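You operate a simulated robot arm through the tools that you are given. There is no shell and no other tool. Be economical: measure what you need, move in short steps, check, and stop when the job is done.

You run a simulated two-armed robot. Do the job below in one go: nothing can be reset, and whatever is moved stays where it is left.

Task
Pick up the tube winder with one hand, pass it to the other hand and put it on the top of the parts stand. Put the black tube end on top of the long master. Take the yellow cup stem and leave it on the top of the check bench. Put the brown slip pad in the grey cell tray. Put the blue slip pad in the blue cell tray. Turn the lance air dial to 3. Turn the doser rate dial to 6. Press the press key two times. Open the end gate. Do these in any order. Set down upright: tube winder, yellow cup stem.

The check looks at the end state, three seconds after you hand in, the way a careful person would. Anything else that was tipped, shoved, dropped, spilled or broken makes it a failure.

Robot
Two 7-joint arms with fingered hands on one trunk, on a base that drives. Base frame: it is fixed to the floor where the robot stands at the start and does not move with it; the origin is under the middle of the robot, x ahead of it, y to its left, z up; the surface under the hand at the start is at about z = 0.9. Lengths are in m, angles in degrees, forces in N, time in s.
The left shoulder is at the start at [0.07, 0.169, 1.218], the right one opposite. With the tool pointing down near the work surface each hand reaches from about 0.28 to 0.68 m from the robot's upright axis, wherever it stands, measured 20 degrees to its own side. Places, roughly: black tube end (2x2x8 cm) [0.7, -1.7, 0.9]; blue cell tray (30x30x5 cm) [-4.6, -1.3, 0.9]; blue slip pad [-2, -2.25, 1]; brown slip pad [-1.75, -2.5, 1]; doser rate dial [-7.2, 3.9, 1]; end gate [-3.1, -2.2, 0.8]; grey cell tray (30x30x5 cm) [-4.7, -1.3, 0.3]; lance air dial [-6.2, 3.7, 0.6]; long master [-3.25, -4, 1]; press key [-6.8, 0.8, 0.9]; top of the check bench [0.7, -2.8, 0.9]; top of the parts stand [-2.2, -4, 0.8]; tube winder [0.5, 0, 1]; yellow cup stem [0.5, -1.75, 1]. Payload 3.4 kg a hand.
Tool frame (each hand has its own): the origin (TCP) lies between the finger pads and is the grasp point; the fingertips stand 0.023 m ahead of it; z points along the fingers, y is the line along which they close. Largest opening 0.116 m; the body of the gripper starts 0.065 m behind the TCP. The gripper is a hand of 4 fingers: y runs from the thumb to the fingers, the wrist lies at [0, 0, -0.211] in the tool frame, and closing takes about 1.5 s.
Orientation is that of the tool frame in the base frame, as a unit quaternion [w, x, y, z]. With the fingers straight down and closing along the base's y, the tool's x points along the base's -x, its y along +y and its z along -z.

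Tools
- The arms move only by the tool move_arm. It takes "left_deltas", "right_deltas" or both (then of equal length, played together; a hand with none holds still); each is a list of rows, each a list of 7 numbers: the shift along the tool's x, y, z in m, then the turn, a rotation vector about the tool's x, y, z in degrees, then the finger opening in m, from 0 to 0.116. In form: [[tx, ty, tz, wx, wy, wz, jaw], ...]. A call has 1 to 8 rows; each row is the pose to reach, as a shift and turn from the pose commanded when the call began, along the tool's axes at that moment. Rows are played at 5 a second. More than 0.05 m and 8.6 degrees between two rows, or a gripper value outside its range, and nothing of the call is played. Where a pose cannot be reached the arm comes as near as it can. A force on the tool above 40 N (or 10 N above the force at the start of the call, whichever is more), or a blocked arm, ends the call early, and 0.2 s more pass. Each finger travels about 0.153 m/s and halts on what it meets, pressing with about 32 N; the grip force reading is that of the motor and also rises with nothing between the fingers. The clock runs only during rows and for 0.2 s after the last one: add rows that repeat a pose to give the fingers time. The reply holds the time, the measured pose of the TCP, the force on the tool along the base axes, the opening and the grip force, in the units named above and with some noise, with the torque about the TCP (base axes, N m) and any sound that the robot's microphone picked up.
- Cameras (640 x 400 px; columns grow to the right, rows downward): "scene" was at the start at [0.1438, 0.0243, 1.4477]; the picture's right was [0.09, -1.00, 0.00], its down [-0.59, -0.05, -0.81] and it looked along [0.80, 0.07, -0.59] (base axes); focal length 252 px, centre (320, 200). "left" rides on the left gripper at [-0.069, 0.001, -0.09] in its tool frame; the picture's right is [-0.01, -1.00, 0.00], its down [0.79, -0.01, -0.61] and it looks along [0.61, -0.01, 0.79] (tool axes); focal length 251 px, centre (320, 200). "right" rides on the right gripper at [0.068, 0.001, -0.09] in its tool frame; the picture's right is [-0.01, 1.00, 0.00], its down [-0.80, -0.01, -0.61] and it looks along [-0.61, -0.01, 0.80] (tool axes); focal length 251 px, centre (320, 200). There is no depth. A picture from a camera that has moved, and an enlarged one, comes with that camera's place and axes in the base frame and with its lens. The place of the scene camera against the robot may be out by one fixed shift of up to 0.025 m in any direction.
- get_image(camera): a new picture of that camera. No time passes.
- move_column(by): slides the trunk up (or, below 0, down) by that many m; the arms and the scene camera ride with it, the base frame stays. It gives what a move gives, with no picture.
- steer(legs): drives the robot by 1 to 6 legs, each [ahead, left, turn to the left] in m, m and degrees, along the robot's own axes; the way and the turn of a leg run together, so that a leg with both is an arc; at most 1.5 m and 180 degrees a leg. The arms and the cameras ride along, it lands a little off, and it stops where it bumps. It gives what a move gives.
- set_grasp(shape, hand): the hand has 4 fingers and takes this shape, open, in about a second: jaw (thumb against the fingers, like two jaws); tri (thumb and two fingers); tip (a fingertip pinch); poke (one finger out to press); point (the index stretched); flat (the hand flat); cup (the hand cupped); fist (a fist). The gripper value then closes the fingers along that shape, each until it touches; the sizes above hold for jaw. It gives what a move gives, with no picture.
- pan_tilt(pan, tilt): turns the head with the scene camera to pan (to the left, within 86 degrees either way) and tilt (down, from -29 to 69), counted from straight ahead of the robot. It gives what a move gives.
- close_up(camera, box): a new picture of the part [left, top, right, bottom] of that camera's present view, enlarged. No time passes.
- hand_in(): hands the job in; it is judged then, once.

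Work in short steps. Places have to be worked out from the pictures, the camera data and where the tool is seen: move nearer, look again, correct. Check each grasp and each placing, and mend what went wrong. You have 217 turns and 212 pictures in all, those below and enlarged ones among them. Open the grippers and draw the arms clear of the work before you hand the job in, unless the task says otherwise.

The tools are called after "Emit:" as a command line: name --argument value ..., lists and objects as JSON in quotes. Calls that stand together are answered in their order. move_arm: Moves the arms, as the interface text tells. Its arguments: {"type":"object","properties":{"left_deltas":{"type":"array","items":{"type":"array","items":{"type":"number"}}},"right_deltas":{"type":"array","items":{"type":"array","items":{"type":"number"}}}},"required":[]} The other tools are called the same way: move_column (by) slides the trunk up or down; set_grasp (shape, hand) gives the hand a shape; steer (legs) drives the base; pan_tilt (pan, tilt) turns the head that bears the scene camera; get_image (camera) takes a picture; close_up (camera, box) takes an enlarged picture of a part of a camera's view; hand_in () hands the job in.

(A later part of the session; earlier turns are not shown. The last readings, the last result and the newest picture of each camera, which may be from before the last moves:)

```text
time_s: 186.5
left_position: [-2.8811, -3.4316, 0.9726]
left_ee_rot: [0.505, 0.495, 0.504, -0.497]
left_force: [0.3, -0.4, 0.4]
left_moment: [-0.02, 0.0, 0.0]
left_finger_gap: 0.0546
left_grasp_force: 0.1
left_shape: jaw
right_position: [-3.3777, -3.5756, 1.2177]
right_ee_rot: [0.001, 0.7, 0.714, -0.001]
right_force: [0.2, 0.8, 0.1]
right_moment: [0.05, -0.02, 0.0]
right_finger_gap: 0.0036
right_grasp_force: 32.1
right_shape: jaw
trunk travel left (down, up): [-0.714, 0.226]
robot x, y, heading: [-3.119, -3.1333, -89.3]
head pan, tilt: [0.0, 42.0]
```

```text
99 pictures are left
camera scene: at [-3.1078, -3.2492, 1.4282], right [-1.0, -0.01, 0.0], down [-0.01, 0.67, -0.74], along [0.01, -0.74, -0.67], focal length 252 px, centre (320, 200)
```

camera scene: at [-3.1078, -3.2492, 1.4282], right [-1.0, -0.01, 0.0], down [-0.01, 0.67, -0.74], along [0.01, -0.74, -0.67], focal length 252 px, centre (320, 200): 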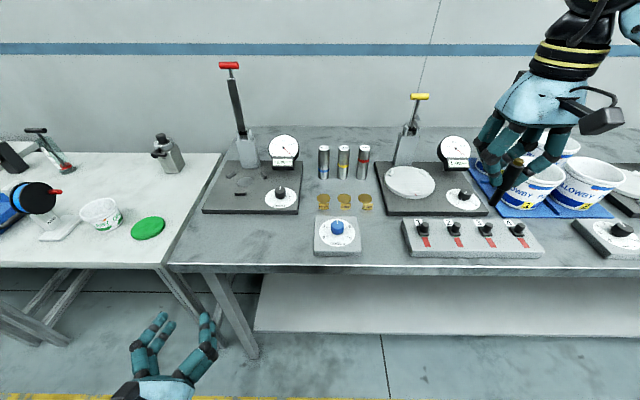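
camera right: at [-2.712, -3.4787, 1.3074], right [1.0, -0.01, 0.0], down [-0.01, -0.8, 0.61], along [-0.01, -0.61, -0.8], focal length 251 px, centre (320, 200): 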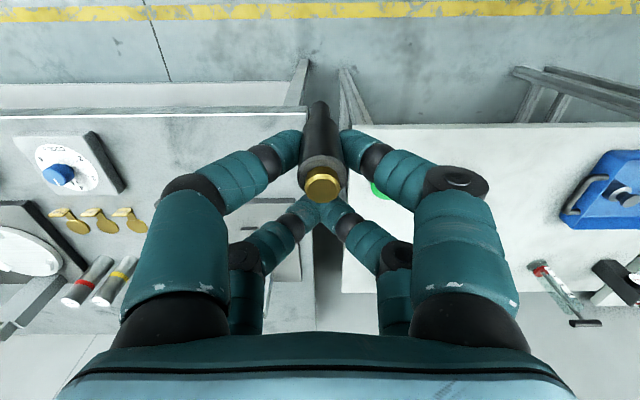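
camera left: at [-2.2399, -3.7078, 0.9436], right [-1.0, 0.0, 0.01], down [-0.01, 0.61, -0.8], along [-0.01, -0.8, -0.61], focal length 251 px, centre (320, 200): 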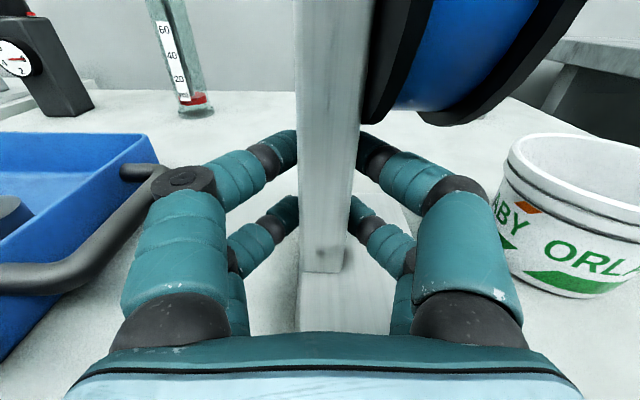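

Three upright cylinders stand near the named spot. I zoom to identify the long master.

Emit:
close_up --camera "scene" --box '[300, 135, 390, 215]'

Emit:
close_up --camera "scene" --box '[190, 120, 550, 265]'

```text
5.00 times, centred on (345, 175) of scene
camera zoom: at [-3.1078, -3.2492, 1.4282], right [-1.0, -0.01, 0.0], down [-0.01, 0.67, -0.74], along [0.01, -0.74, -0.67], focal length 1258 px, centre (195, 325)
```

zoom: 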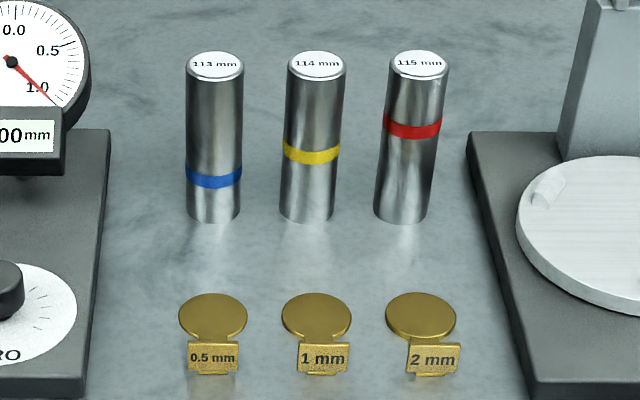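

```text
1.78 times, centred on (370, 192) of scene
camera zoom: at [-3.1078, -3.2492, 1.4282], right [-1.0, -0.01, 0.0], down [-0.01, 0.67, -0.74], along [0.01, -0.74, -0.67], focal length 447 px, centre (231, 213)
```

zoom: 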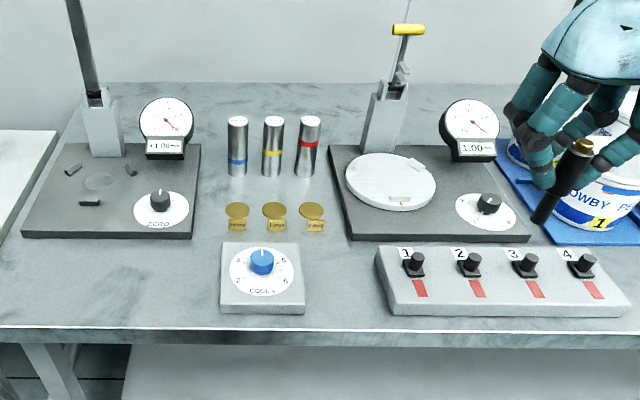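

The long master is the 115 mm one with the red band, at about (-3.25, -3.95). First I return the left hand to fingers-down so it stays clear.

Emit:
move_arm --left_deltas '[[-0.01, 0, 0, 0, 8.5, 0, 0.08], [-0.02, 0, 0, 0, 17, 0, 0.08], [-0.03, 0, 0, 0, 25.5, 0, 0.08], [-0.04, 0, 0, 0, 34, 0, 0.08], [-0.06, 0, 0, 0, 42.5, 0, 0.08], [-0.08, 0, 0, 0, 51, 0, 0.08], [-0.1, 0, 0, 0, 59.5, 0, 0.08], [-0.12, 0, 0, 0, 68, 0, 0.08]]'

Emit:
move_arm --left_deltas '[[0, 0, -0.03, 0, 8, 0, 0.08], [0, 0, -0.06, 0, 16, 0, 0.08], [0, 0, -0.09, 0, 22, 0, 0.08], [0, 0, -0.1, 0, 22, 0, 0.08]]'

Emit:
steer --legs '[[0.12, 0, -0.7]]'

Emit:
get_image --camera "right"

Emit:
get_image --camera "scene"

```text
time_s: 187.9
left_position: [-2.9596, -3.1024, 0.8141]
left_ee_rot: [-0.27, 0.663, 0.667, 0.206]
left_force: [2.0, -21.6, 5.8]
left_moment: [0.24, 0.4, 1.21]
left_finger_gap: 0.0804
left_grasp_force: 0.0
left_shape: jaw
left hand out of reach, approached as far as the arm can: row 1, 2, 3, 4, 5, 6, 7
right_position: [-3.3802, -3.5835, 1.2165]
right_ee_rot: [-0.001, 0.7, 0.714, 0.003]
right_force: [-0.8, -0.6, -0.6]
right_moment: [0.04, -0.01, 0.01]
right_finger_gap: 0.0037
right_grasp_force: 32.5
right_shape: jaw
trunk travel left (down, up): [-0.714, 0.226]
robot x, y, heading: [-3.118, -3.1344, -89.1]
head pan, tilt: [0.0, 42.0]
stopped in row 7 (left hand): the force on the tool passed its limit at 103 N (the readings are from after the stop); the commanded pose is now the measured one
```

```text
time_s: 188.5
left_position: [-2.9781, -3.1026, 0.8519]
left_ee_rot: [-0.323, 0.642, 0.644, 0.263]
left_force: [5.9, -29.2, 7.0]
left_moment: [0.39, 0.38, 1.21]
left_finger_gap: 0.0778
left_grasp_force: 0.0
left_shape: jaw
left hand out of reach, approached as far as the arm can: row 1, 2
right_position: [-3.3803, -3.5793, 1.2182]
right_ee_rot: [0.001, 0.7, 0.714, 0.001]
right_force: [-0.4, 0.1, 0.3]
right_moment: [-0.06, 0.0, -0.03]
right_finger_gap: 0.0035
right_grasp_force: 31.6
right_shape: jaw
trunk travel left (down, up): [-0.714, 0.226]
robot x, y, heading: [-3.1193, -3.1325, -89.4]
head pan, tilt: [0.0, 42.0]
stopped in row 2 (left hand): the force on the tool passed its limit at 66 N (the readings are from after the stop); the commanded pose is now the measured one
```

```text
time_s: 189.2
left_position: [-2.9774, -3.1038, 0.8485]
left_ee_rot: [-0.323, 0.642, 0.646, 0.259]
left_force: [1.4, -7.6, 1.5]
left_moment: [0.07, 0.12, 0.32]
left_finger_gap: 0.0795
left_grasp_force: 0.2
left_shape: jaw
right_position: [-3.3785, -3.5791, 1.2192]
right_ee_rot: [0.002, 0.7, 0.714, 0.0]
right_force: [-0.5, -0.3, -0.2]
right_moment: [0.01, 0.02, -0.01]
right_finger_gap: 0.0037
right_grasp_force: 32.0
right_shape: jaw
trunk travel left (down, up): [-0.714, 0.226]
robot x, y, heading: [-3.1161, -3.1317, -89.5]
head pan, tilt: [0.0, 42.0]
stopped in leg 1: the force on the tool passed its limit at 46 N (the readings are from after the stop); the commanded pose is now the measured one
```

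```text
96 pictures are left
camera right: at [-3.3794, -3.509, 1.3081], right [1.0, 0.01, 0.0], down [0.01, -0.79, 0.61], along [0.01, -0.61, -0.79], focal length 251 px, centre (320, 200)
```

right: 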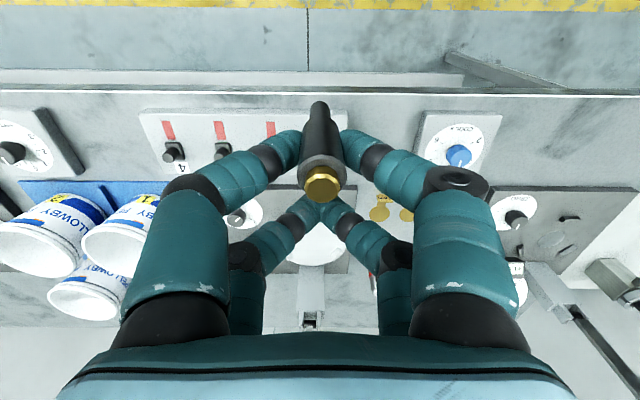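

```text
95 pictures are left
camera scene: at [-3.1075, -3.2517, 1.4281], right [-1.0, -0.01, 0.0], down [-0.01, 0.67, -0.74], along [0.01, -0.74, -0.67], focal length 252 px, centre (320, 200)
```

scene: 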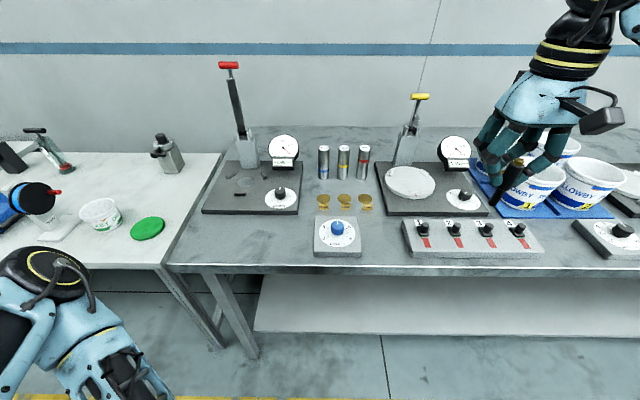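

The left arm took an odd path and pressed against the robot's own body; nothing else was touched. I bring it forward again while turning it to fingers-down.

Emit:
move_arm --left_deltas '[[-0.011, 0.005, -0.032, 0, -6, 0, 0.08], [-0.022, 0.01, -0.064, 0, -12, 0, 0.08], [-0.033, 0.015, -0.097, 0, -18, 0, 0.08], [-0.044, 0.02, -0.129, 0, -24, 0, 0.08], [-0.055, 0.026, -0.161, 0, -30, 0, 0.08], [-0.066, 0.031, -0.193, 0, -36, 0, 0.08], [-0.077, 0.036, -0.226, 0, -42, 0, 0.08], [-0.088, 0.041, -0.258, 0, -48, 0, 0.08]]'

Emit:
get_image --camera "scene"

```text
time_s: 190.9
left_position: [-2.9648, -3.4043, 0.9023]
left_ee_rot: [-0.031, 0.691, 0.721, -0.025]
left_force: [0.1, -0.3, -0.2]
left_moment: [0.02, 0.02, -0.02]
left_finger_gap: 0.0798
left_grasp_force: 0.1
left_shape: jaw
left hand out of reach, approached as far as the arm can: row 1, 2, 3, 4, 5, 6, 7, 8
right_position: [-3.3788, -3.5776, 1.2192]
right_ee_rot: [0.001, 0.7, 0.714, 0.001]
right_force: [0.1, 0.5, 0.1]
right_moment: [-0.02, 0.0, 0.0]
right_finger_gap: 0.0037
right_grasp_force: 31.9
right_shape: jaw
trunk travel left (down, up): [-0.714, 0.226]
robot x, y, heading: [-3.1121, -3.1292, -89.4]
head pan, tilt: [0.0, 42.0]
```

```text
94 pictures are left
camera scene: at [-3.1084, -3.2503, 1.4282], right [-1.0, -0.01, 0.0], down [-0.01, 0.67, -0.74], along [0.01, -0.74, -0.67], focal length 252 px, centre (320, 200)
```

scene: 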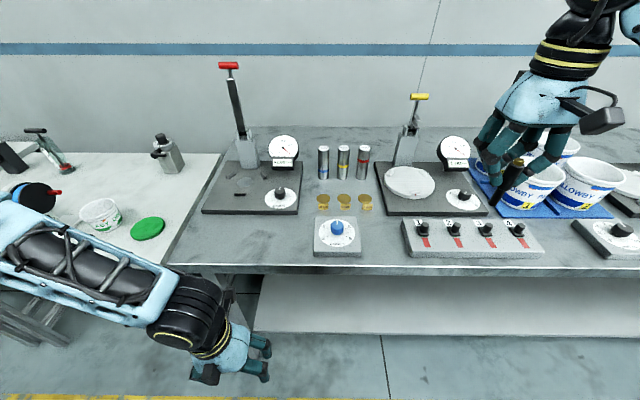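

Recovered. I raise the left hand to a clear height.

Emit:
move_arm --left_deltas '[[0, 0.0, -0.04, 0, 0, 0, 0.08], [0, 0.0, -0.08, 0, 0, 0, 0.08], [0, 0.02, -0.12, 0, 0, 0, 0.08], [0, 0.04, -0.16, 0, 0, 0, 0.08], [-0.02, 0.06, -0.2, 0, 0, 0, 0.08], [-0.04, 0.08, -0.24, 0, 0, 0, 0.08], [-0.05, 0.1, -0.28, 0, 0, 0, 0.08]]'

Emit:
steer --legs '[[0.12, 0, -0.6]]'

Emit:
get_image --camera "scene"

```text
time_s: 192.6
left_position: [-3.0157, -3.4029, 0.965]
left_ee_rot: [-0.031, 0.69, 0.723, -0.028]
left_force: [1.0, 0.0, -0.2]
left_moment: [-0.03, -0.02, -0.03]
left_finger_gap: 0.0804
left_grasp_force: 0.0
left_shape: jaw
left hand out of reach, approached as far as the arm can: row 1, 2, 3, 4, 5, 6, 7
right_position: [-3.3787, -3.5766, 1.2196]
right_ee_rot: [0.002, 0.7, 0.714, -0.001]
right_force: [0.4, -0.1, -0.5]
right_moment: [0.01, 0.01, 0.02]
right_finger_gap: 0.0036
right_grasp_force: 32.1
right_shape: jaw
trunk travel left (down, up): [-0.714, 0.226]
robot x, y, heading: [-3.1161, -3.133, -89.0]
head pan, tilt: [0.0, 42.0]
```

```text
time_s: 193.8
left_position: [-3.0182, -3.5247, 0.9652]
left_ee_rot: [-0.031, 0.695, 0.718, -0.027]
left_force: [-0.7, -0.1, 0.2]
left_moment: [0.0, 0.0, 0.05]
left_finger_gap: 0.0802
left_grasp_force: 0.1
left_shape: jaw
right_position: [-3.3846, -3.6941, 1.22]
right_ee_rot: [0.002, 0.705, 0.709, 0.0]
right_force: [0.6, 0.4, -0.9]
right_moment: [-0.01, -0.02, 0.01]
right_finger_gap: 0.0035
right_grasp_force: 31.9
right_shape: jaw
trunk travel left (down, up): [-0.714, 0.226]
robot x, y, heading: [-3.1167, -3.2557, -90.2]
head pan, tilt: [0.0, 42.0]
```

```text
93 pictures are left
camera scene: at [-3.1097, -3.3707, 1.4284], right [-1.0, 0.0, 0.0], down [0.0, 0.67, -0.74], along [0.0, -0.74, -0.67], focal length 252 px, centre (320, 200)
```

scene: 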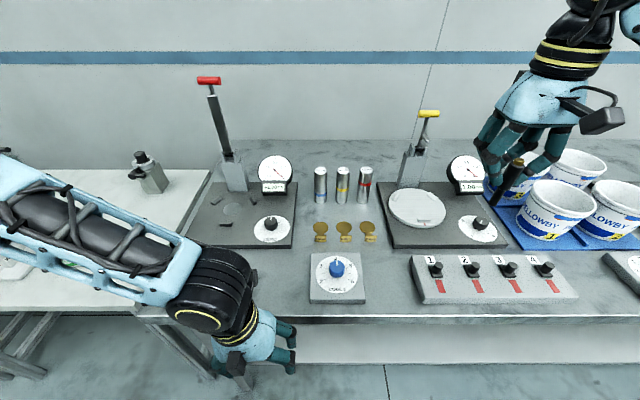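

The left hand is too close to the body to rise. I bring it forward while raising it.

Emit:
move_arm --left_deltas '[[-0.03, 0.01, -0.02, 0, 0, 0, 0.08], [-0.06, 0.03, -0.04, 0, 0, 0, 0.08], [-0.09, 0.05, -0.07, 0, 0, 0, 0.08], [-0.12, 0.07, -0.1, 0, 0, 0, 0.08], [-0.13, 0.09, -0.13, 0, 0, 0, 0.08], [-0.14, 0.11, -0.16, 0, 0, 0, 0.08], [-0.14, 0.13, -0.2, 0, 0, 0, 0.08], [-0.14, 0.15, -0.24, 0, 0, 0, 0.08]]'

Emit:
get_image --camera "scene"

```text
time_s: 195.6
left_position: [-3.0179, -3.5252, 0.9646]
left_ee_rot: [-0.031, 0.695, 0.717, -0.027]
left_force: [0.2, -0.1, 0.2]
left_moment: [-0.01, 0.04, -0.04]
left_finger_gap: 0.0802
left_grasp_force: 0.0
left_shape: jaw
left hand out of reach, approached as far as the arm can: row 1, 2, 3, 4, 5, 6, 7, 8
right_position: [-3.385, -3.6957, 1.2193]
right_ee_rot: [0.001, 0.705, 0.709, 0.001]
right_force: [-0.2, -0.9, -0.1]
right_moment: [0.03, 0.01, 0.0]
right_finger_gap: 0.0036
right_grasp_force: 31.9
right_shape: jaw
trunk travel left (down, up): [-0.714, 0.226]
robot x, y, heading: [-3.1126, -3.2566, -90.1]
head pan, tilt: [0.0, 42.0]
```

```text
92 pictures are left
camera scene: at [-3.1097, -3.3725, 1.4282], right [-1.0, 0.0, 0.0], down [0.0, 0.67, -0.74], along [0.0, -0.74, -0.67], focal length 252 px, centre (320, 200)
```

scene: 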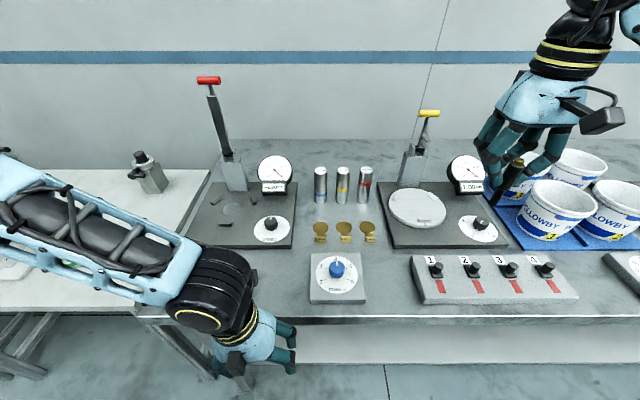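

The commanded left pose had drifted out of reach. I command it back to a reachable spot (about 0.22 left, 0.45 ahead, z≈1.15).

Emit:
move_arm --left_deltas '[[-0.005, -0.028, 0.04, 0, 0, 0, 0.08], [-0.01, -0.056, 0.08, 0, 0, 0, 0.08], [-0.015, -0.084, 0.12, 0, 0, 0, 0.08], [-0.02, -0.112, 0.16, 0, 0, 0, 0.08], [-0.025, -0.14, 0.2, 0, 0, 0, 0.08], [-0.03, -0.168, 0.24, 0, 0, 0, 0.08], [-0.035, -0.196, 0.28, 0, 0, 0, 0.08], [-0.04, -0.225, 0.32, 0, 0, 0, 0.08]]'

Emit:
get_image --camera "scene"

```text
time_s: 196.7
left_position: [-3.1491, -3.5482, 0.8097]
left_ee_rot: [-0.026, 0.69, 0.723, -0.036]
left_force: [53.4, 63.1, 97.8]
left_moment: [-14.49, 4.1, 5.29]
left_finger_gap: 0.08
left_grasp_force: 0.1
left_shape: jaw
right_position: [-3.3768, -3.6873, 1.2246]
right_ee_rot: [0.001, 0.704, 0.71, -0.003]
right_force: [-2.3, -2.5, -2.1]
right_moment: [0.18, -0.08, 0.03]
right_finger_gap: 0.0036
right_grasp_force: 32.3
right_shape: jaw
trunk travel left (down, up): [-0.714, 0.226]
robot x, y, heading: [-3.116, -3.2501, -90.0]
head pan, tilt: [0.0, 42.0]
stopped in row 5 (left hand): the force on the tool passed its limit at 172 N (the readings are from after the stop); the commanded pose is now the measured one
```

```text
91 pictures are left
camera scene: at [-3.1017, -3.3612, 1.4299], right [-1.0, 0.0, 0.0], down [-0.01, 0.66, -0.75], along [0.0, -0.75, -0.66], focal length 252 px, centre (320, 200)
```

scene: 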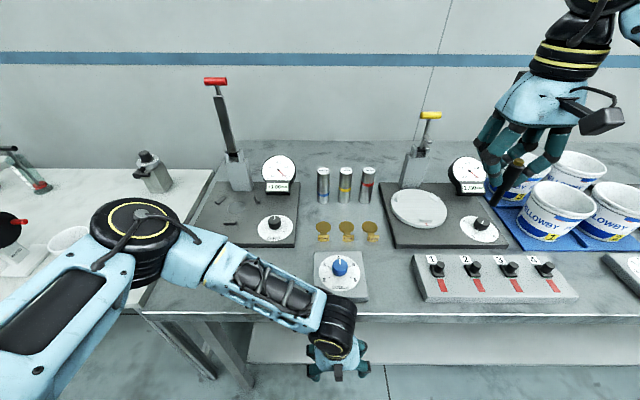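

The left forearm is pressing on the table edge. I back the base straight away from the table to free it.

Emit:
steer --legs '[[-0.2, 0, 0]]'

Emit:
get_image --camera "scene"

```text
time_s: 198.3
left_position: [-3.1522, -3.3558, 0.8057]
left_ee_rot: [-0.027, 0.689, 0.723, -0.03]
left_force: [-0.6, 0.2, 0.0]
left_moment: [0.0, 0.01, 0.02]
left_finger_gap: 0.0798
left_grasp_force: 0.0
left_shape: jaw
right_position: [-3.3824, -3.4965, 1.2183]
right_ee_rot: [0.001, 0.704, 0.71, 0.0]
right_force: [0.3, 1.1, 0.7]
right_moment: [0.0, -0.01, 0.02]
right_finger_gap: 0.0035
right_grasp_force: 31.8
right_shape: jaw
trunk travel left (down, up): [-0.714, 0.226]
robot x, y, heading: [-3.1163, -3.0537, -89.9]
head pan, tilt: [0.0, 42.0]
```

```text
90 pictures are left
camera scene: at [-3.1093, -3.1719, 1.428], right [-1.0, 0.0, 0.0], down [0.0, 0.67, -0.74], along [0.0, -0.74, -0.67], focal length 252 px, centre (320, 200)
```

scene: 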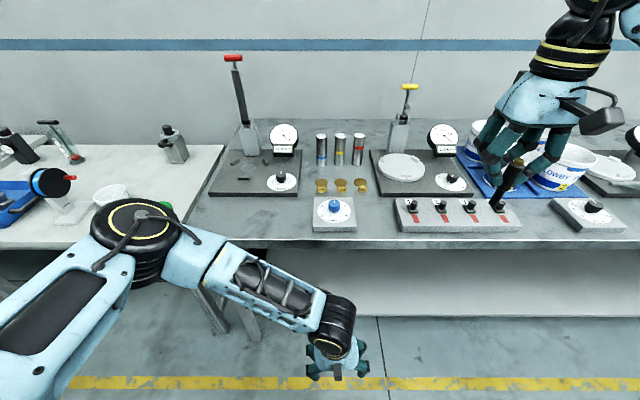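

It's free and nothing was moved. I shift the left hand back to its own side and up, in moderate steps.

Emit:
move_arm --left_deltas '[[0, 0.04, 0, 0, 0, 0, 0.08], [-0.01, 0.08, 0, 0, 0, 0, 0.08], [-0.02, 0.12, -0.01, 0, 0, 0, 0.08], [-0.03, 0.16, -0.02, 0, 0, 0, 0.08], [-0.04, 0.2, -0.04, 0, 0, 0, 0.08], [-0.06, 0.23, -0.06, 0, 0, 0, 0.08], [-0.08, 0.25, -0.09, 0, 0, 0, 0.08], [-0.1, 0.26, -0.12, 0, 0, 0, 0.08]]'

Emit:
get_image --camera "scene"

```text
time_s: 200.1
left_position: [-2.9657, -3.367, 0.8439]
left_ee_rot: [-0.023, 0.688, 0.724, -0.032]
left_force: [-0.5, 1.2, 0.0]
left_moment: [-0.03, 0.01, 0.03]
left_finger_gap: 0.0801
left_grasp_force: 0.0
left_shape: jaw
left hand out of reach, approached as far as the arm can: row 5, 6, 7, 8
right_position: [-3.3828, -3.494, 1.2183]
right_ee_rot: [0.001, 0.704, 0.71, 0.001]
right_force: [0.2, 0.5, -0.1]
right_moment: [0.01, 0.01, 0.01]
right_finger_gap: 0.0036
right_grasp_force: 31.8
right_shape: jaw
trunk travel left (down, up): [-0.714, 0.226]
robot x, y, heading: [-3.1151, -3.0547, -89.7]
head pan, tilt: [0.0, 42.0]
```

```text
89 pictures are left
camera scene: at [-3.1092, -3.1697, 1.4282], right [-1.0, 0.0, 0.0], down [0.0, 0.67, -0.74], along [0.0, -0.74, -0.67], focal length 252 px, centre (320, 200)
```

scene: 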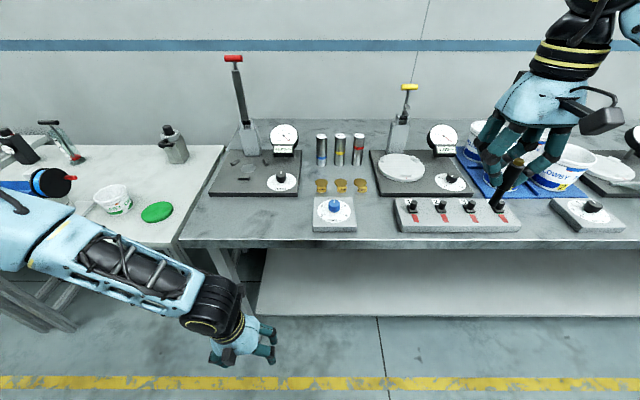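

The wrist seems near a joint limit. I back off a bit more and test whether a yaw frees it.

Emit:
steer --legs '[[-0.2, 0, 0]]'

Emit:
move_arm --left_deltas '[[0, 0, 0, 0, 0, 8, 0.08], [0, 0, 0, 0, 0, 16, 0.08], [0, 0, 0, 0, 0, 24, 0.08], [0, 0, 0, 0, 0, 32, 0.08], [0, 0, 0, 0, 0, 40, 0.08], [0, 0, 0, 0, 0, 48, 0.08]]'

Emit:
get_image --camera "scene"

```text
time_s: 201.8
left_position: [-2.9662, -3.1643, 0.8431]
left_ee_rot: [-0.023, 0.687, 0.725, -0.031]
left_force: [0.8, 0.1, -1.0]
left_moment: [0.03, -0.01, 0.0]
left_finger_gap: 0.0798
left_grasp_force: 0.1
left_shape: jaw
right_position: [-3.3814, -3.2955, 1.2181]
right_ee_rot: [0.0, 0.703, 0.711, 0.001]
right_force: [-0.1, 0.3, 0.2]
right_moment: [0.03, -0.03, -0.02]
right_finger_gap: 0.0036
right_grasp_force: 31.4
right_shape: jaw
trunk travel left (down, up): [-0.714, 0.226]
robot x, y, heading: [-3.1189, -2.8544, -89.5]
head pan, tilt: [0.0, 42.0]
```

```text
time_s: 203.2
left_position: [-3.0476, -3.0973, 0.8536]
left_ee_rot: [-0.003, 0.924, 0.381, -0.039]
left_force: [0.3, 0.0, -0.2]
left_moment: [0.0, 0.0, 0.02]
left_finger_gap: 0.0798
left_grasp_force: 0.0
left_shape: jaw
left hand out of reach, approached as far as the arm can: row 1, 2, 3, 4, 5, 6
right_position: [-3.3854, -3.29, 1.2189]
right_ee_rot: [0.002, 0.702, 0.712, 0.0]
right_force: [-0.5, -0.6, -0.1]
right_moment: [-0.03, -0.04, -0.02]
right_finger_gap: 0.0034
right_grasp_force: 31.6
right_shape: jaw
trunk travel left (down, up): [-0.714, 0.226]
robot x, y, heading: [-3.1204, -2.851, -89.5]
head pan, tilt: [0.0, 42.0]
```

```text
88 pictures are left
camera scene: at [-3.1119, -2.9662, 1.4283], right [-1.0, -0.01, 0.0], down [0.0, 0.67, -0.74], along [0.01, -0.74, -0.67], focal length 252 px, centre (320, 200)
```

scene: 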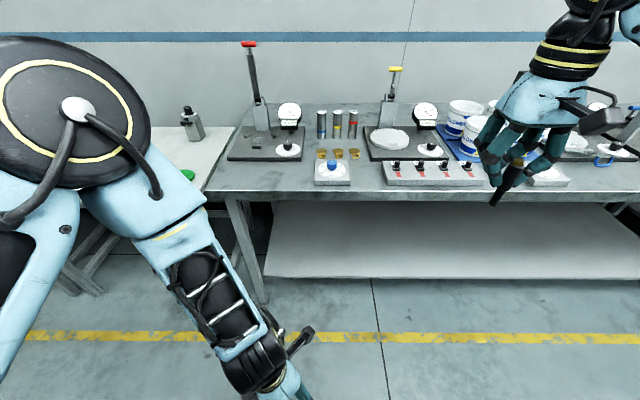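

I try straightening the arm by reaching further ahead, at the same yaw.

Emit:
move_arm --left_deltas '[[-0.032, 0.024, -0.014, 0, 0, 0, 0.08], [-0.065, 0.048, -0.028, 0, 0, 0, 0.08], [-0.097, 0.073, -0.042, 0, 0, 0, 0.08], [-0.13, 0.097, -0.056, 0, 0, 0, 0.08], [-0.162, 0.121, -0.07, 0, 0, 0, 0.08], [-0.162, 0.121, -0.07, 0, 0, 0, 0.08]]'

Emit:
get_image --camera "scene"

```text
time_s: 204.6
left_position: [-3.0677, -3.1169, 0.878]
left_ee_rot: [-0.013, 0.918, 0.394, -0.051]
left_force: [-0.3, 0.3, 0.8]
left_moment: [0.01, 0.01, 0.01]
left_finger_gap: 0.08
left_grasp_force: 0.0
left_shape: jaw
left hand out of reach, approached as far as the arm can: row 1, 2, 3, 4, 5, 6
right_position: [-3.3832, -3.292, 1.2166]
right_ee_rot: [0.0, 0.702, 0.712, 0.001]
right_force: [0.4, 0.3, 0.6]
right_moment: [0.04, 0.0, -0.03]
right_finger_gap: 0.0035
right_grasp_force: 31.6
right_shape: jaw
trunk travel left (down, up): [-0.714, 0.226]
robot x, y, heading: [-3.1171, -2.8534, -89.6]
head pan, tilt: [0.0, 42.0]
```

```text
87 pictures are left
camera scene: at [-3.1098, -2.9677, 1.4282], right [-1.0, -0.01, 0.0], down [0.0, 0.67, -0.74], along [0.0, -0.74, -0.67], focal length 252 px, centre (320, 200)
```

scene: 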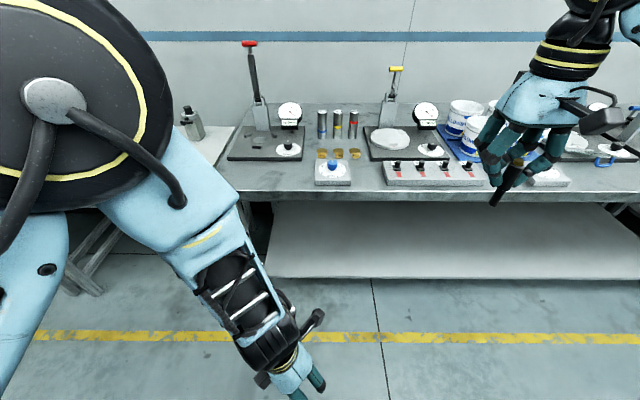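

I'll undo the move that caused this: turn the left hand back to pointing forward at its last good pose.

Emit:
move_arm --left_deltas '[[0.015, -0.011, 0.002, -3.2, -6.9, -2.6, 0.08], [0.03, -0.023, 0.004, -6.4, -13.7, -5.2, 0.08], [0.045, -0.034, 0.006, -9.6, -20.6, -7.8, 0.08], [0.06, -0.045, 0.008, -12.8, -27.5, -10.4, 0.08], [0.075, -0.057, 0.01, -16, -34.3, -13, 0.08], [0.09, -0.068, 0.012, -19.2, -41.2, -15.6, 0.08], [0.105, -0.08, 0.014, -22.3, -48, -18.2, 0.08], [0.12, -0.091, 0.016, -25.5, -54.9, -20.8, 0.08]]'

Emit:
get_image --camera "scene"

```text
time_s: 205.7
left_position: [-3.0932, -3.101, 0.8404]
left_ee_rot: [0.257, 0.785, 0.495, -0.271]
left_force: [-1.0, -1.7, 0.1]
left_moment: [0.02, -0.04, 0.03]
left_finger_gap: 0.0802
left_grasp_force: 0.0
left_shape: jaw
left hand out of reach, approached as far as the arm can: row 2, 3, 4, 5
right_position: [-3.3813, -3.2923, 1.2191]
right_ee_rot: [0.001, 0.703, 0.711, 0.0]
right_force: [0.1, 0.6, -0.2]
right_moment: [-0.05, 0.0, -0.03]
right_finger_gap: 0.0034
right_grasp_force: 31.6
right_shape: jaw
trunk travel left (down, up): [-0.714, 0.226]
robot x, y, heading: [-3.1168, -2.8508, -89.8]
head pan, tilt: [0.0, 42.0]
stopped in row 5 (left hand): the arm was blocked; the commanded pose is now the measured one
```

```text
86 pictures are left
camera scene: at [-3.1092, -2.9672, 1.4283], right [-1.0, -0.01, 0.0], down [0.0, 0.67, -0.74], along [0.0, -0.74, -0.67], focal length 252 px, centre (320, 200)
```

scene: 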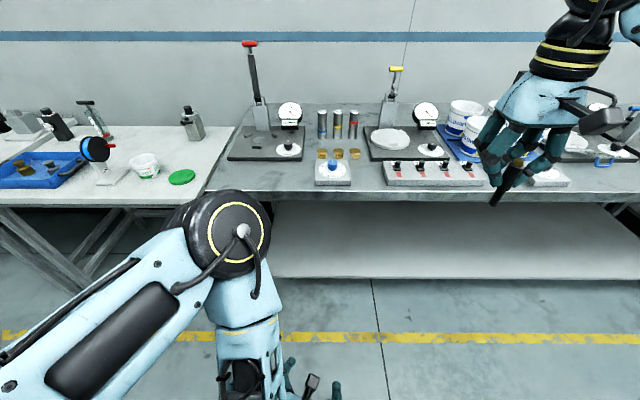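

The commanded pose is in sync again and everything on the stand is intact. I move the hand left and ahead at this orientation.

Emit:
move_arm --left_deltas '[[-0.009, 0.041, 0.005, 0, 0, 0, 0.08], [-0.019, 0.082, 0.01, 0, 0, 0, 0.08], [-0.028, 0.123, 0.015, 0, 0, 0, 0.08], [-0.038, 0.165, 0.021, 0, 0, 0, 0.08], [-0.047, 0.206, 0.026, 0, 0, 0, 0.08], [-0.057, 0.247, 0.031, 0, 0, 0, 0.08]]'

Emit:
get_image --camera "scene"

```text
time_s: 207.1
left_position: [-2.9355, -3.2527, 0.8644]
left_ee_rot: [0.257, 0.785, 0.494, -0.271]
left_force: [0.3, -0.5, 0.0]
left_moment: [0.01, 0.02, 0.03]
left_finger_gap: 0.0798
left_grasp_force: 0.0
left_shape: jaw
left hand out of reach, approached as far as the arm can: row 4, 5, 6
right_position: [-3.3827, -3.2937, 1.2171]
right_ee_rot: [0.0, 0.703, 0.712, 0.0]
right_force: [-0.9, 0.5, -0.2]
right_moment: [0.01, 0.01, 0.0]
right_finger_gap: 0.0035
right_grasp_force: 32.3
right_shape: jaw
trunk travel left (down, up): [-0.714, 0.226]
robot x, y, heading: [-3.118, -2.8501, -89.5]
head pan, tilt: [0.0, 42.0]
```

```text
85 pictures are left
camera scene: at [-3.1107, -2.969, 1.4281], right [-1.0, -0.01, 0.0], down [0.0, 0.67, -0.74], along [0.01, -0.74, -0.67], focal length 252 px, centre (320, 200)
```

scene: 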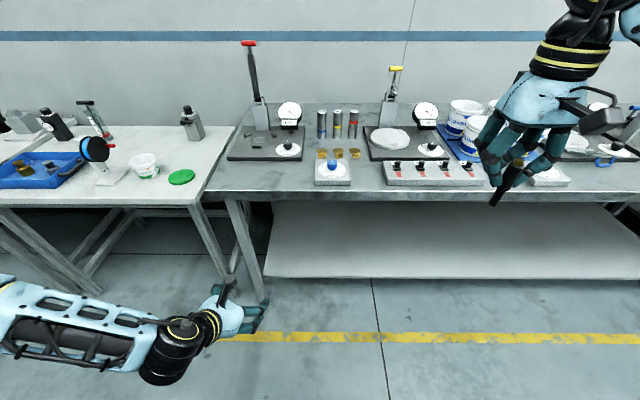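

Good—the left arm is in a sane posture. I raise it to a clear height.

Emit:
move_arm --left_deltas '[[-0.028, -0.003, -0.025, 0, 0, 0, 0.08], [-0.056, -0.006, -0.05, 0, 0, 0, 0.08], [-0.084, -0.009, -0.075, 0, 0, 0, 0.08], [-0.112, -0.012, -0.1, 0, 0, 0, 0.08], [-0.14, -0.014, -0.125, 0, 0, 0, 0.08], [-0.168, -0.016, -0.15, 0, 0, 0, 0.08]]'

Emit:
get_image --camera "scene"

```text
time_s: 208.5
left_position: [-3.0096, -3.2737, 1.081]
left_ee_rot: [0.257, 0.785, 0.494, -0.27]
left_force: [-0.2, 0.2, 0.5]
left_moment: [-0.01, 0.01, 0.01]
left_finger_gap: 0.0802
left_grasp_force: 0.1
left_shape: jaw
left hand out of reach, approached as far as the arm can: row 1, 2, 3, 4, 5, 6
right_position: [-3.3846, -3.2909, 1.2192]
right_ee_rot: [0.003, 0.702, 0.712, 0.0]
right_force: [0.1, 0.3, 0.5]
right_moment: [-0.02, -0.02, 0.02]
right_finger_gap: 0.0035
right_grasp_force: 32.0
right_shape: jaw
trunk travel left (down, up): [-0.714, 0.226]
robot x, y, heading: [-3.1187, -2.8524, -89.7]
head pan, tilt: [0.0, 42.0]
```

```text
84 pictures are left
camera scene: at [-3.112, -2.9653, 1.4284], right [-1.0, -0.01, 0.0], down [0.0, 0.67, -0.74], along [0.01, -0.74, -0.67], focal length 252 px, centre (320, 200)
```

scene: 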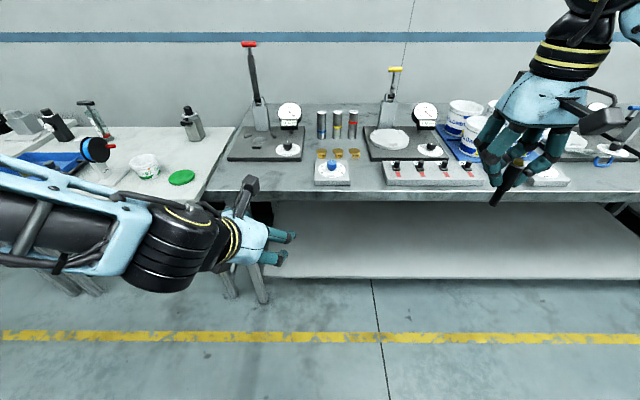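

The left hand is now clear above table height. I raise the trunk 0.1 and drive in to the long master.

Emit:
move_column --by 0.1

Emit:
steer --legs '[[0.47, 0, -0.3]]'

Emit:
move_arm --right_deltas '[[0, 0.03, 0, 0, 0, 0, 0], [0, 0.06, 0, 0, 0, 0, 0], [0, 0.09, 0, 0, 0, 0, 0], [-0.03, 0.12, 0, 0, 0, 0, 0], [-0.06, 0.13, 0, 0, 0, 0, 0]]'

Emit:
get_image --camera "right"

Emit:
get_image --camera "scene"

```text
time_s: 209.8
left_position: [-3.0094, -3.2751, 1.1799]
left_ee_rot: [0.256, 0.785, 0.495, -0.27]
left_force: [0.0, -0.5, 0.2]
left_moment: [0.02, 0.03, -0.04]
left_finger_gap: 0.0801
left_grasp_force: 0.0
left_shape: jaw
right_position: [-3.3816, -3.2929, 1.3188]
right_ee_rot: [0.001, 0.703, 0.711, 0.001]
right_force: [-0.1, 0.4, -0.5]
right_moment: [0.01, 0.0, 0.02]
right_finger_gap: 0.0035
right_grasp_force: 32.4
right_shape: jaw
trunk travel left (down, up): [-0.814, 0.126]
robot x, y, heading: [-3.1177, -2.8468, -89.6]
head pan, tilt: [0.0, 42.0]
```

```text
time_s: 212.6
left_position: [-3.0088, -3.7415, 1.1802]
left_ee_rot: [0.257, 0.785, 0.493, -0.271]
left_force: [-0.4, 0.6, 0.3]
left_moment: [0.0, -0.02, -0.02]
left_finger_gap: 0.0803
left_grasp_force: 0.0
left_shape: jaw
right_position: [-3.3826, -3.7556, 1.3186]
right_ee_rot: [0.001, 0.705, 0.709, 0.0]
right_force: [0.0, 0.0, -0.2]
right_moment: [-0.04, 0.02, 0.0]
right_finger_gap: 0.0032
right_grasp_force: 32.2
right_shape: jaw
trunk travel left (down, up): [-0.814, 0.126]
robot x, y, heading: [-3.1167, -3.3181, -89.8]
head pan, tilt: [0.0, 42.0]
```

```text
time_s: 213.8
left_position: [-3.0085, -3.7446, 1.1791]
left_ee_rot: [0.255, 0.786, 0.494, -0.271]
left_force: [0.0, 0.5, -0.2]
left_moment: [-0.02, -0.01, 0.03]
left_finger_gap: 0.0799
left_grasp_force: 0.1
left_shape: jaw
right_position: [-3.2497, -3.817, 1.3184]
right_ee_rot: [-0.001, 0.705, 0.709, 0.0]
right_force: [-0.4, -0.8, -1.3]
right_moment: [0.0, 0.02, 0.0]
right_finger_gap: 0.0035
right_grasp_force: 31.9
right_shape: jaw
trunk travel left (down, up): [-0.814, 0.126]
robot x, y, heading: [-3.1143, -3.3132, -89.8]
head pan, tilt: [0.0, 42.0]
```

```text
83 pictures are left
camera right: at [-3.2507, -3.7492, 1.4086], right [1.0, 0.0, 0.0], down [0.0, -0.8, 0.61], along [0.0, -0.61, -0.8], focal length 251 px, centre (320, 200)
```

right: 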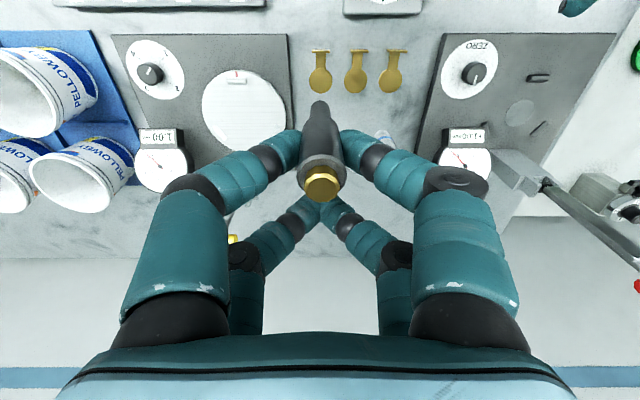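

```text
82 pictures are left
camera scene: at [-3.107, -3.4355, 1.528], right [-1.0, 0.0, 0.0], down [0.0, 0.67, -0.74], along [0.0, -0.74, -0.67], focal length 252 px, centre (320, 200)
```

scene: 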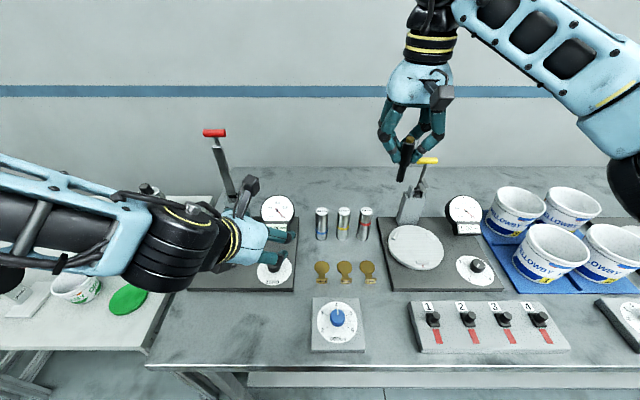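

Master top estimated at (-3.246, -3.955, 1.015). I inch forward and hover the tube over it.

Emit:
steer --legs '[[0.045, 0, 0]]'

Emit:
move_arm --right_deltas '[[-0.04, 0.004, 0, 0, 0, 0, 0], [-0.08, 0.004, 0.02, 0, 0, 0, 0], [-0.112, 0.004, 0.05, 0, 0, 0, 0], [-0.112, 0.004, 0.09, 0, 0, 0, 0], [-0.112, 0.004, 0.13, 0, 0, 0, 0], [-0.112, 0.004, 0.17, 0, 0, 0, 0], [-0.112, 0.004, 0.17, 0, 0, 0, 0]]'

Emit:
close_up --camera "scene" --box '[290, 140, 470, 270]'

Emit:
get_image --camera "right"

```text
time_s: 214.7
left_position: [-3.0097, -3.7795, 1.1836]
left_ee_rot: [0.26, 0.785, 0.491, -0.273]
left_force: [-0.1, 0.2, 0.6]
left_moment: [-0.02, 0.02, 0.03]
left_finger_gap: 0.0803
left_grasp_force: 0.1
left_shape: jaw
right_position: [-3.2524, -3.8518, 1.3234]
right_ee_rot: [0.005, 0.704, 0.71, -0.003]
right_force: [-0.4, 0.7, 0.7]
right_moment: [-0.06, 0.02, 0.03]
right_finger_gap: 0.0036
right_grasp_force: 31.6
right_shape: jaw
trunk travel left (down, up): [-0.814, 0.126]
robot x, y, heading: [-3.114, -3.3636, -89.9]
head pan, tilt: [0.0, 42.0]
```

```text
time_s: 216.3
left_position: [-3.01, -3.7881, 1.1797]
left_ee_rot: [0.255, 0.787, 0.492, -0.271]
left_force: [-0.3, -0.3, 0.0]
left_moment: [0.02, 0.03, -0.02]
left_finger_gap: 0.08
left_grasp_force: 0.0
left_shape: jaw
right_position: [-3.2479, -3.9746, 1.1512]
right_ee_rot: [0.0, 0.705, 0.709, 0.0]
right_force: [-0.5, 0.1, 0.0]
right_moment: [0.01, 0.02, -0.03]
right_finger_gap: 0.0031
right_grasp_force: 31.9
right_shape: jaw
trunk travel left (down, up): [-0.814, 0.126]
robot x, y, heading: [-3.114, -3.359, -89.8]
head pan, tilt: [0.0, 42.0]
```

```text
3.08 times, centred on (380, 205) of scene
camera zoom: at [-3.1087, -3.4797, 1.5282], right [-1.0, 0.0, 0.0], down [0.0, 0.67, -0.74], along [0.0, -0.74, -0.67], focal length 774 px, centre (135, 185)
```

zoom: 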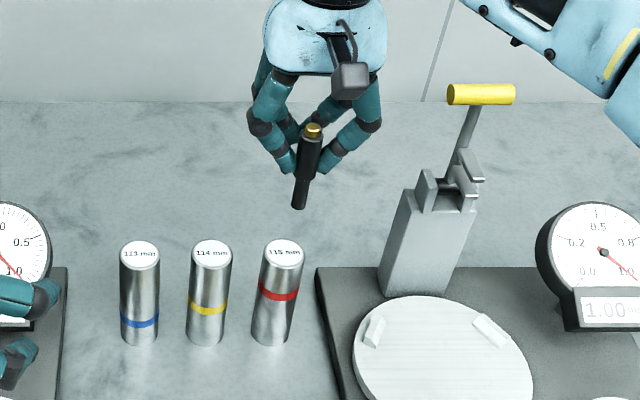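

```text
80 pictures are left
camera right: at [-3.2482, -3.9059, 1.2392], right [1.0, 0.0, 0.0], down [0.0, -0.79, 0.61], along [0.0, -0.61, -0.79], focal length 251 px, centre (320, 200)
```

right: 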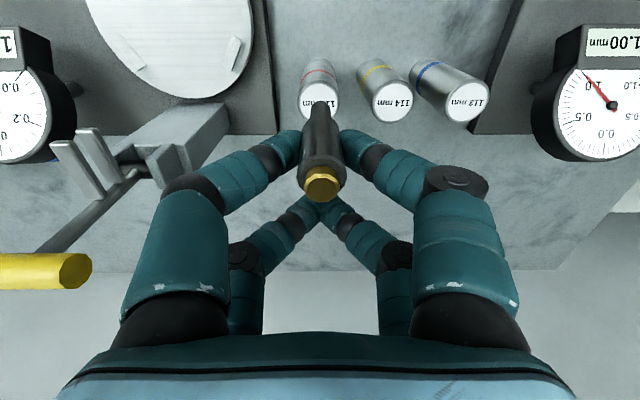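

Both views say the tube must move about 15 mm further toward the wall. I correct and lower to ~1 cm above the master.

Emit:
move_arm --right_deltas '[[-0.015, 0.001, 0, 0, 0, 0, 0], [-0.015, 0.001, 0.02, 0, 0, 0, 0], [-0.015, 0.001, 0.04, 0, 0, 0, 0], [-0.015, 0.001, 0.055, 0, 0, 0, 0], [-0.015, 0.001, 0.055, 0, 0, 0, 0]]'

Emit:
close_up --camera "scene" --box '[330, 160, 410, 260]'

Emit:
close_up --camera "right" --box '[260, 40, 380, 220]'

```text
time_s: 217.5
left_position: [-3.0088, -3.7874, 1.1803]
left_ee_rot: [0.256, 0.786, 0.493, -0.272]
left_force: [-0.2, -0.2, 0.4]
left_moment: [0.03, 0.0, 0.0]
left_finger_gap: 0.0801
left_grasp_force: 0.1
left_shape: jaw
right_position: [-3.2455, -3.9892, 1.0934]
right_ee_rot: [0.001, 0.705, 0.71, 0.0]
right_force: [0.0, -0.3, 0.4]
right_moment: [-0.01, 0.0, 0.02]
right_finger_gap: 0.0034
right_grasp_force: 32.3
right_shape: jaw
trunk travel left (down, up): [-0.814, 0.126]
robot x, y, heading: [-3.1144, -3.3652, -89.9]
head pan, tilt: [0.0, 42.0]
```

```text
4.00 times, centred on (370, 210) of scene
camera zoom: at [-3.1086, -3.4794, 1.5282], right [-1.0, 0.0, 0.0], down [0.0, 0.67, -0.74], along [0.0, -0.74, -0.67], focal length 1007 px, centre (120, 160)
```

zoom: 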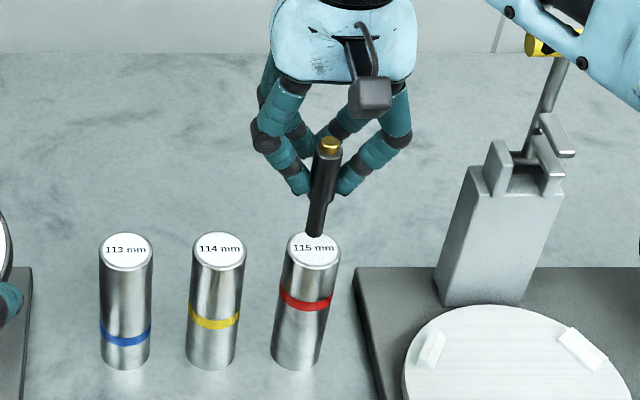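

```text
2.22 times, centred on (320, 130) of right
camera zoom: at [-3.2462, -3.9206, 1.1835], right [1.0, 0.0, 0.0], down [0.0, -0.79, 0.61], along [0.0, -0.61, -0.79], focal length 559 px, centre (320, 356)
```

zoom: 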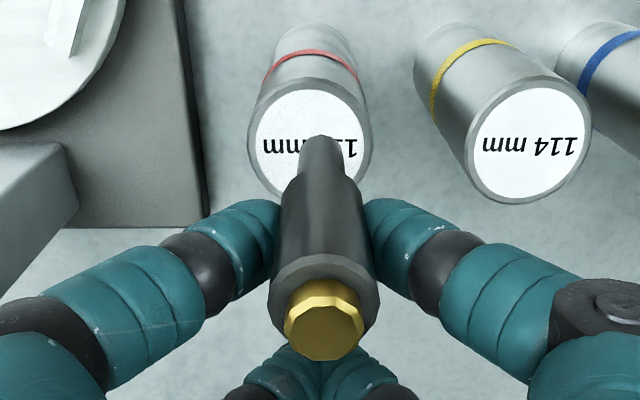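

The two views now average to well centred (±5 mm on a 38 mm top). I lower in small steps.

Emit:
move_arm --right_deltas '[[-0.002, -0.002, 0.004, 0, 0, 0, 0], [-0.002, -0.002, 0.008, 0, 0, 0, 0], [-0.002, -0.002, 0.008, 0, 0, 0, 0]]'

Emit:
close_up --camera "scene" --box '[340, 180, 390, 240]'

Emit:
close_up --camera "right" --box '[260, 40, 380, 220]'

```text
time_s: 218.3
left_position: [-3.0103, -3.7878, 1.1807]
left_ee_rot: [0.257, 0.786, 0.493, -0.271]
left_force: [-1.5, -0.2, 0.2]
left_moment: [0.02, -0.04, -0.01]
left_finger_gap: 0.08
left_grasp_force: 0.1
left_shape: jaw
right_position: [-3.247, -3.9917, 1.0865]
right_ee_rot: [0.001, 0.705, 0.71, 0.0]
right_force: [-0.6, 0.0, 0.1]
right_moment: [-0.01, -0.02, 0.0]
right_finger_gap: 0.0036
right_grasp_force: 32.0
right_shape: jaw
trunk travel left (down, up): [-0.814, 0.126]
robot x, y, heading: [-3.1178, -3.361, -89.8]
head pan, tilt: [0.0, 42.0]
```

```text
6.67 times, centred on (365, 210) of scene
camera zoom: at [-3.1087, -3.4793, 1.5282], right [-1.0, 0.0, 0.0], down [0.0, 0.67, -0.74], along [0.0, -0.74, -0.67], focal length 1678 px, centre (20, 133)
```

zoom: 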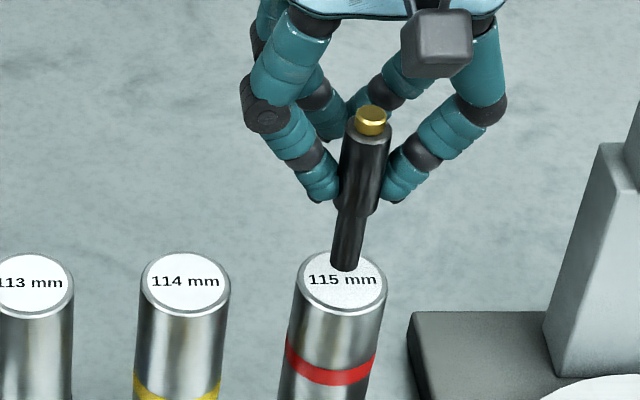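

```text
2.22 times, centred on (320, 130) of right
camera zoom: at [-3.2481, -3.9225, 1.1761], right [1.0, 0.0, 0.0], down [0.0, -0.79, 0.61], along [0.0, -0.61, -0.79], focal length 559 px, centre (320, 356)
```

zoom: 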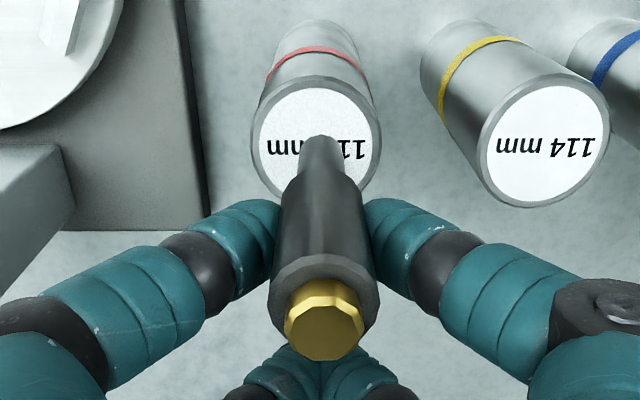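

Well centred. I continue down to contact.

Emit:
move_arm --right_deltas '[[0.002, 0, 0.003, 0, 0, 0, 0], [0.002, 0, 0.006, 0, 0, 0, 0], [0.002, 0, 0.006, 0, 0, 0, 0]]'

Emit:
close_up --camera "scene" --box '[340, 180, 390, 240]'

```text
time_s: 219.1
left_position: [-3.0087, -3.7881, 1.1802]
left_ee_rot: [0.256, 0.786, 0.493, -0.272]
left_force: [-0.9, 0.1, -0.7]
left_moment: [-0.03, 0.0, 0.01]
left_finger_gap: 0.0801
left_grasp_force: 0.0
left_shape: jaw
right_position: [-3.2482, -3.9898, 1.0814]
right_ee_rot: [0.002, 0.705, 0.709, 0.0]
right_force: [-0.9, 0.1, -0.9]
right_moment: [-0.02, -0.02, 0.01]
right_finger_gap: 0.0033
right_grasp_force: 31.6
right_shape: jaw
trunk travel left (down, up): [-0.814, 0.126]
robot x, y, heading: [-3.1175, -3.3627, -89.8]
head pan, tilt: [0.0, 42.0]
```

```text
6.67 times, centred on (365, 210) of scene
camera zoom: at [-3.1084, -3.4795, 1.5282], right [-1.0, 0.0, 0.0], down [0.0, 0.67, -0.74], along [0.0, -0.74, -0.67], focal length 1678 px, centre (20, 133)
```

zoom: 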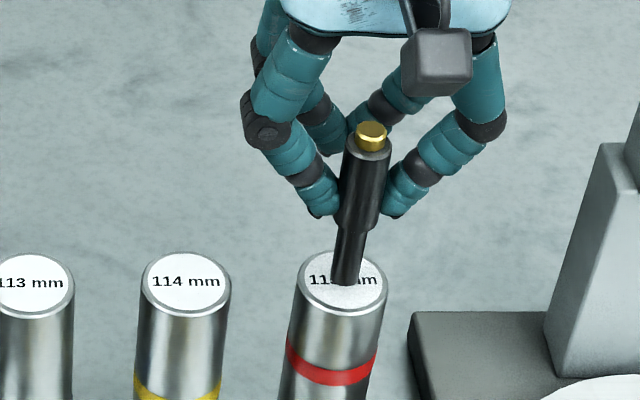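

Emit:
move_arm --right_deltas '[[0, 0, 0.003, 0, 0, 0, 0], [0, 0, 0.004, 0, 0, 0, 0], [0, 0, 0.004, 0, 0, 0, 0]]'

Emit:
close_up --camera "scene" --box '[340, 180, 390, 240]'

```text
time_s: 219.9
left_position: [-3.0084, -3.788, 1.1804]
left_ee_rot: [0.256, 0.786, 0.493, -0.272]
left_force: [-0.5, -0.9, -0.1]
left_moment: [0.0, -0.04, -0.01]
left_finger_gap: 0.08
left_grasp_force: 0.1
left_shape: jaw
right_position: [-3.2474, -3.9894, 1.0766]
right_ee_rot: [0.001, 0.704, 0.71, 0.0]
right_force: [-0.2, 0.0, 0.1]
right_moment: [-0.02, -0.03, -0.01]
right_finger_gap: 0.0037
right_grasp_force: 31.5
right_shape: jaw
trunk travel left (down, up): [-0.814, 0.126]
robot x, y, heading: [-3.1137, -3.3651, -90.0]
head pan, tilt: [0.0, 42.0]
```

```text
6.67 times, centred on (365, 210) of scene
camera zoom: at [-3.1086, -3.4794, 1.5282], right [-1.0, 0.0, 0.0], down [0.0, 0.67, -0.74], along [0.0, -0.74, -0.67], focal length 1678 px, centre (20, 133)
```

zoom: 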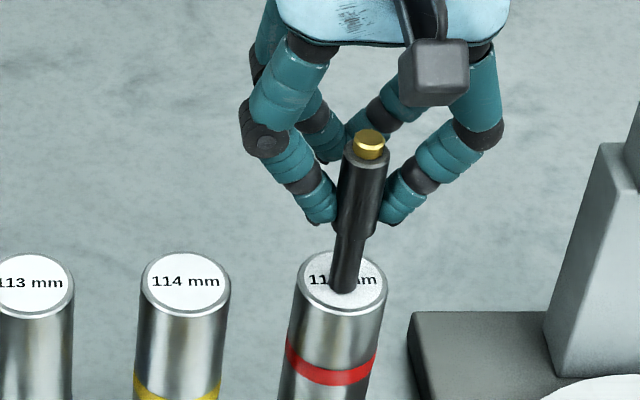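

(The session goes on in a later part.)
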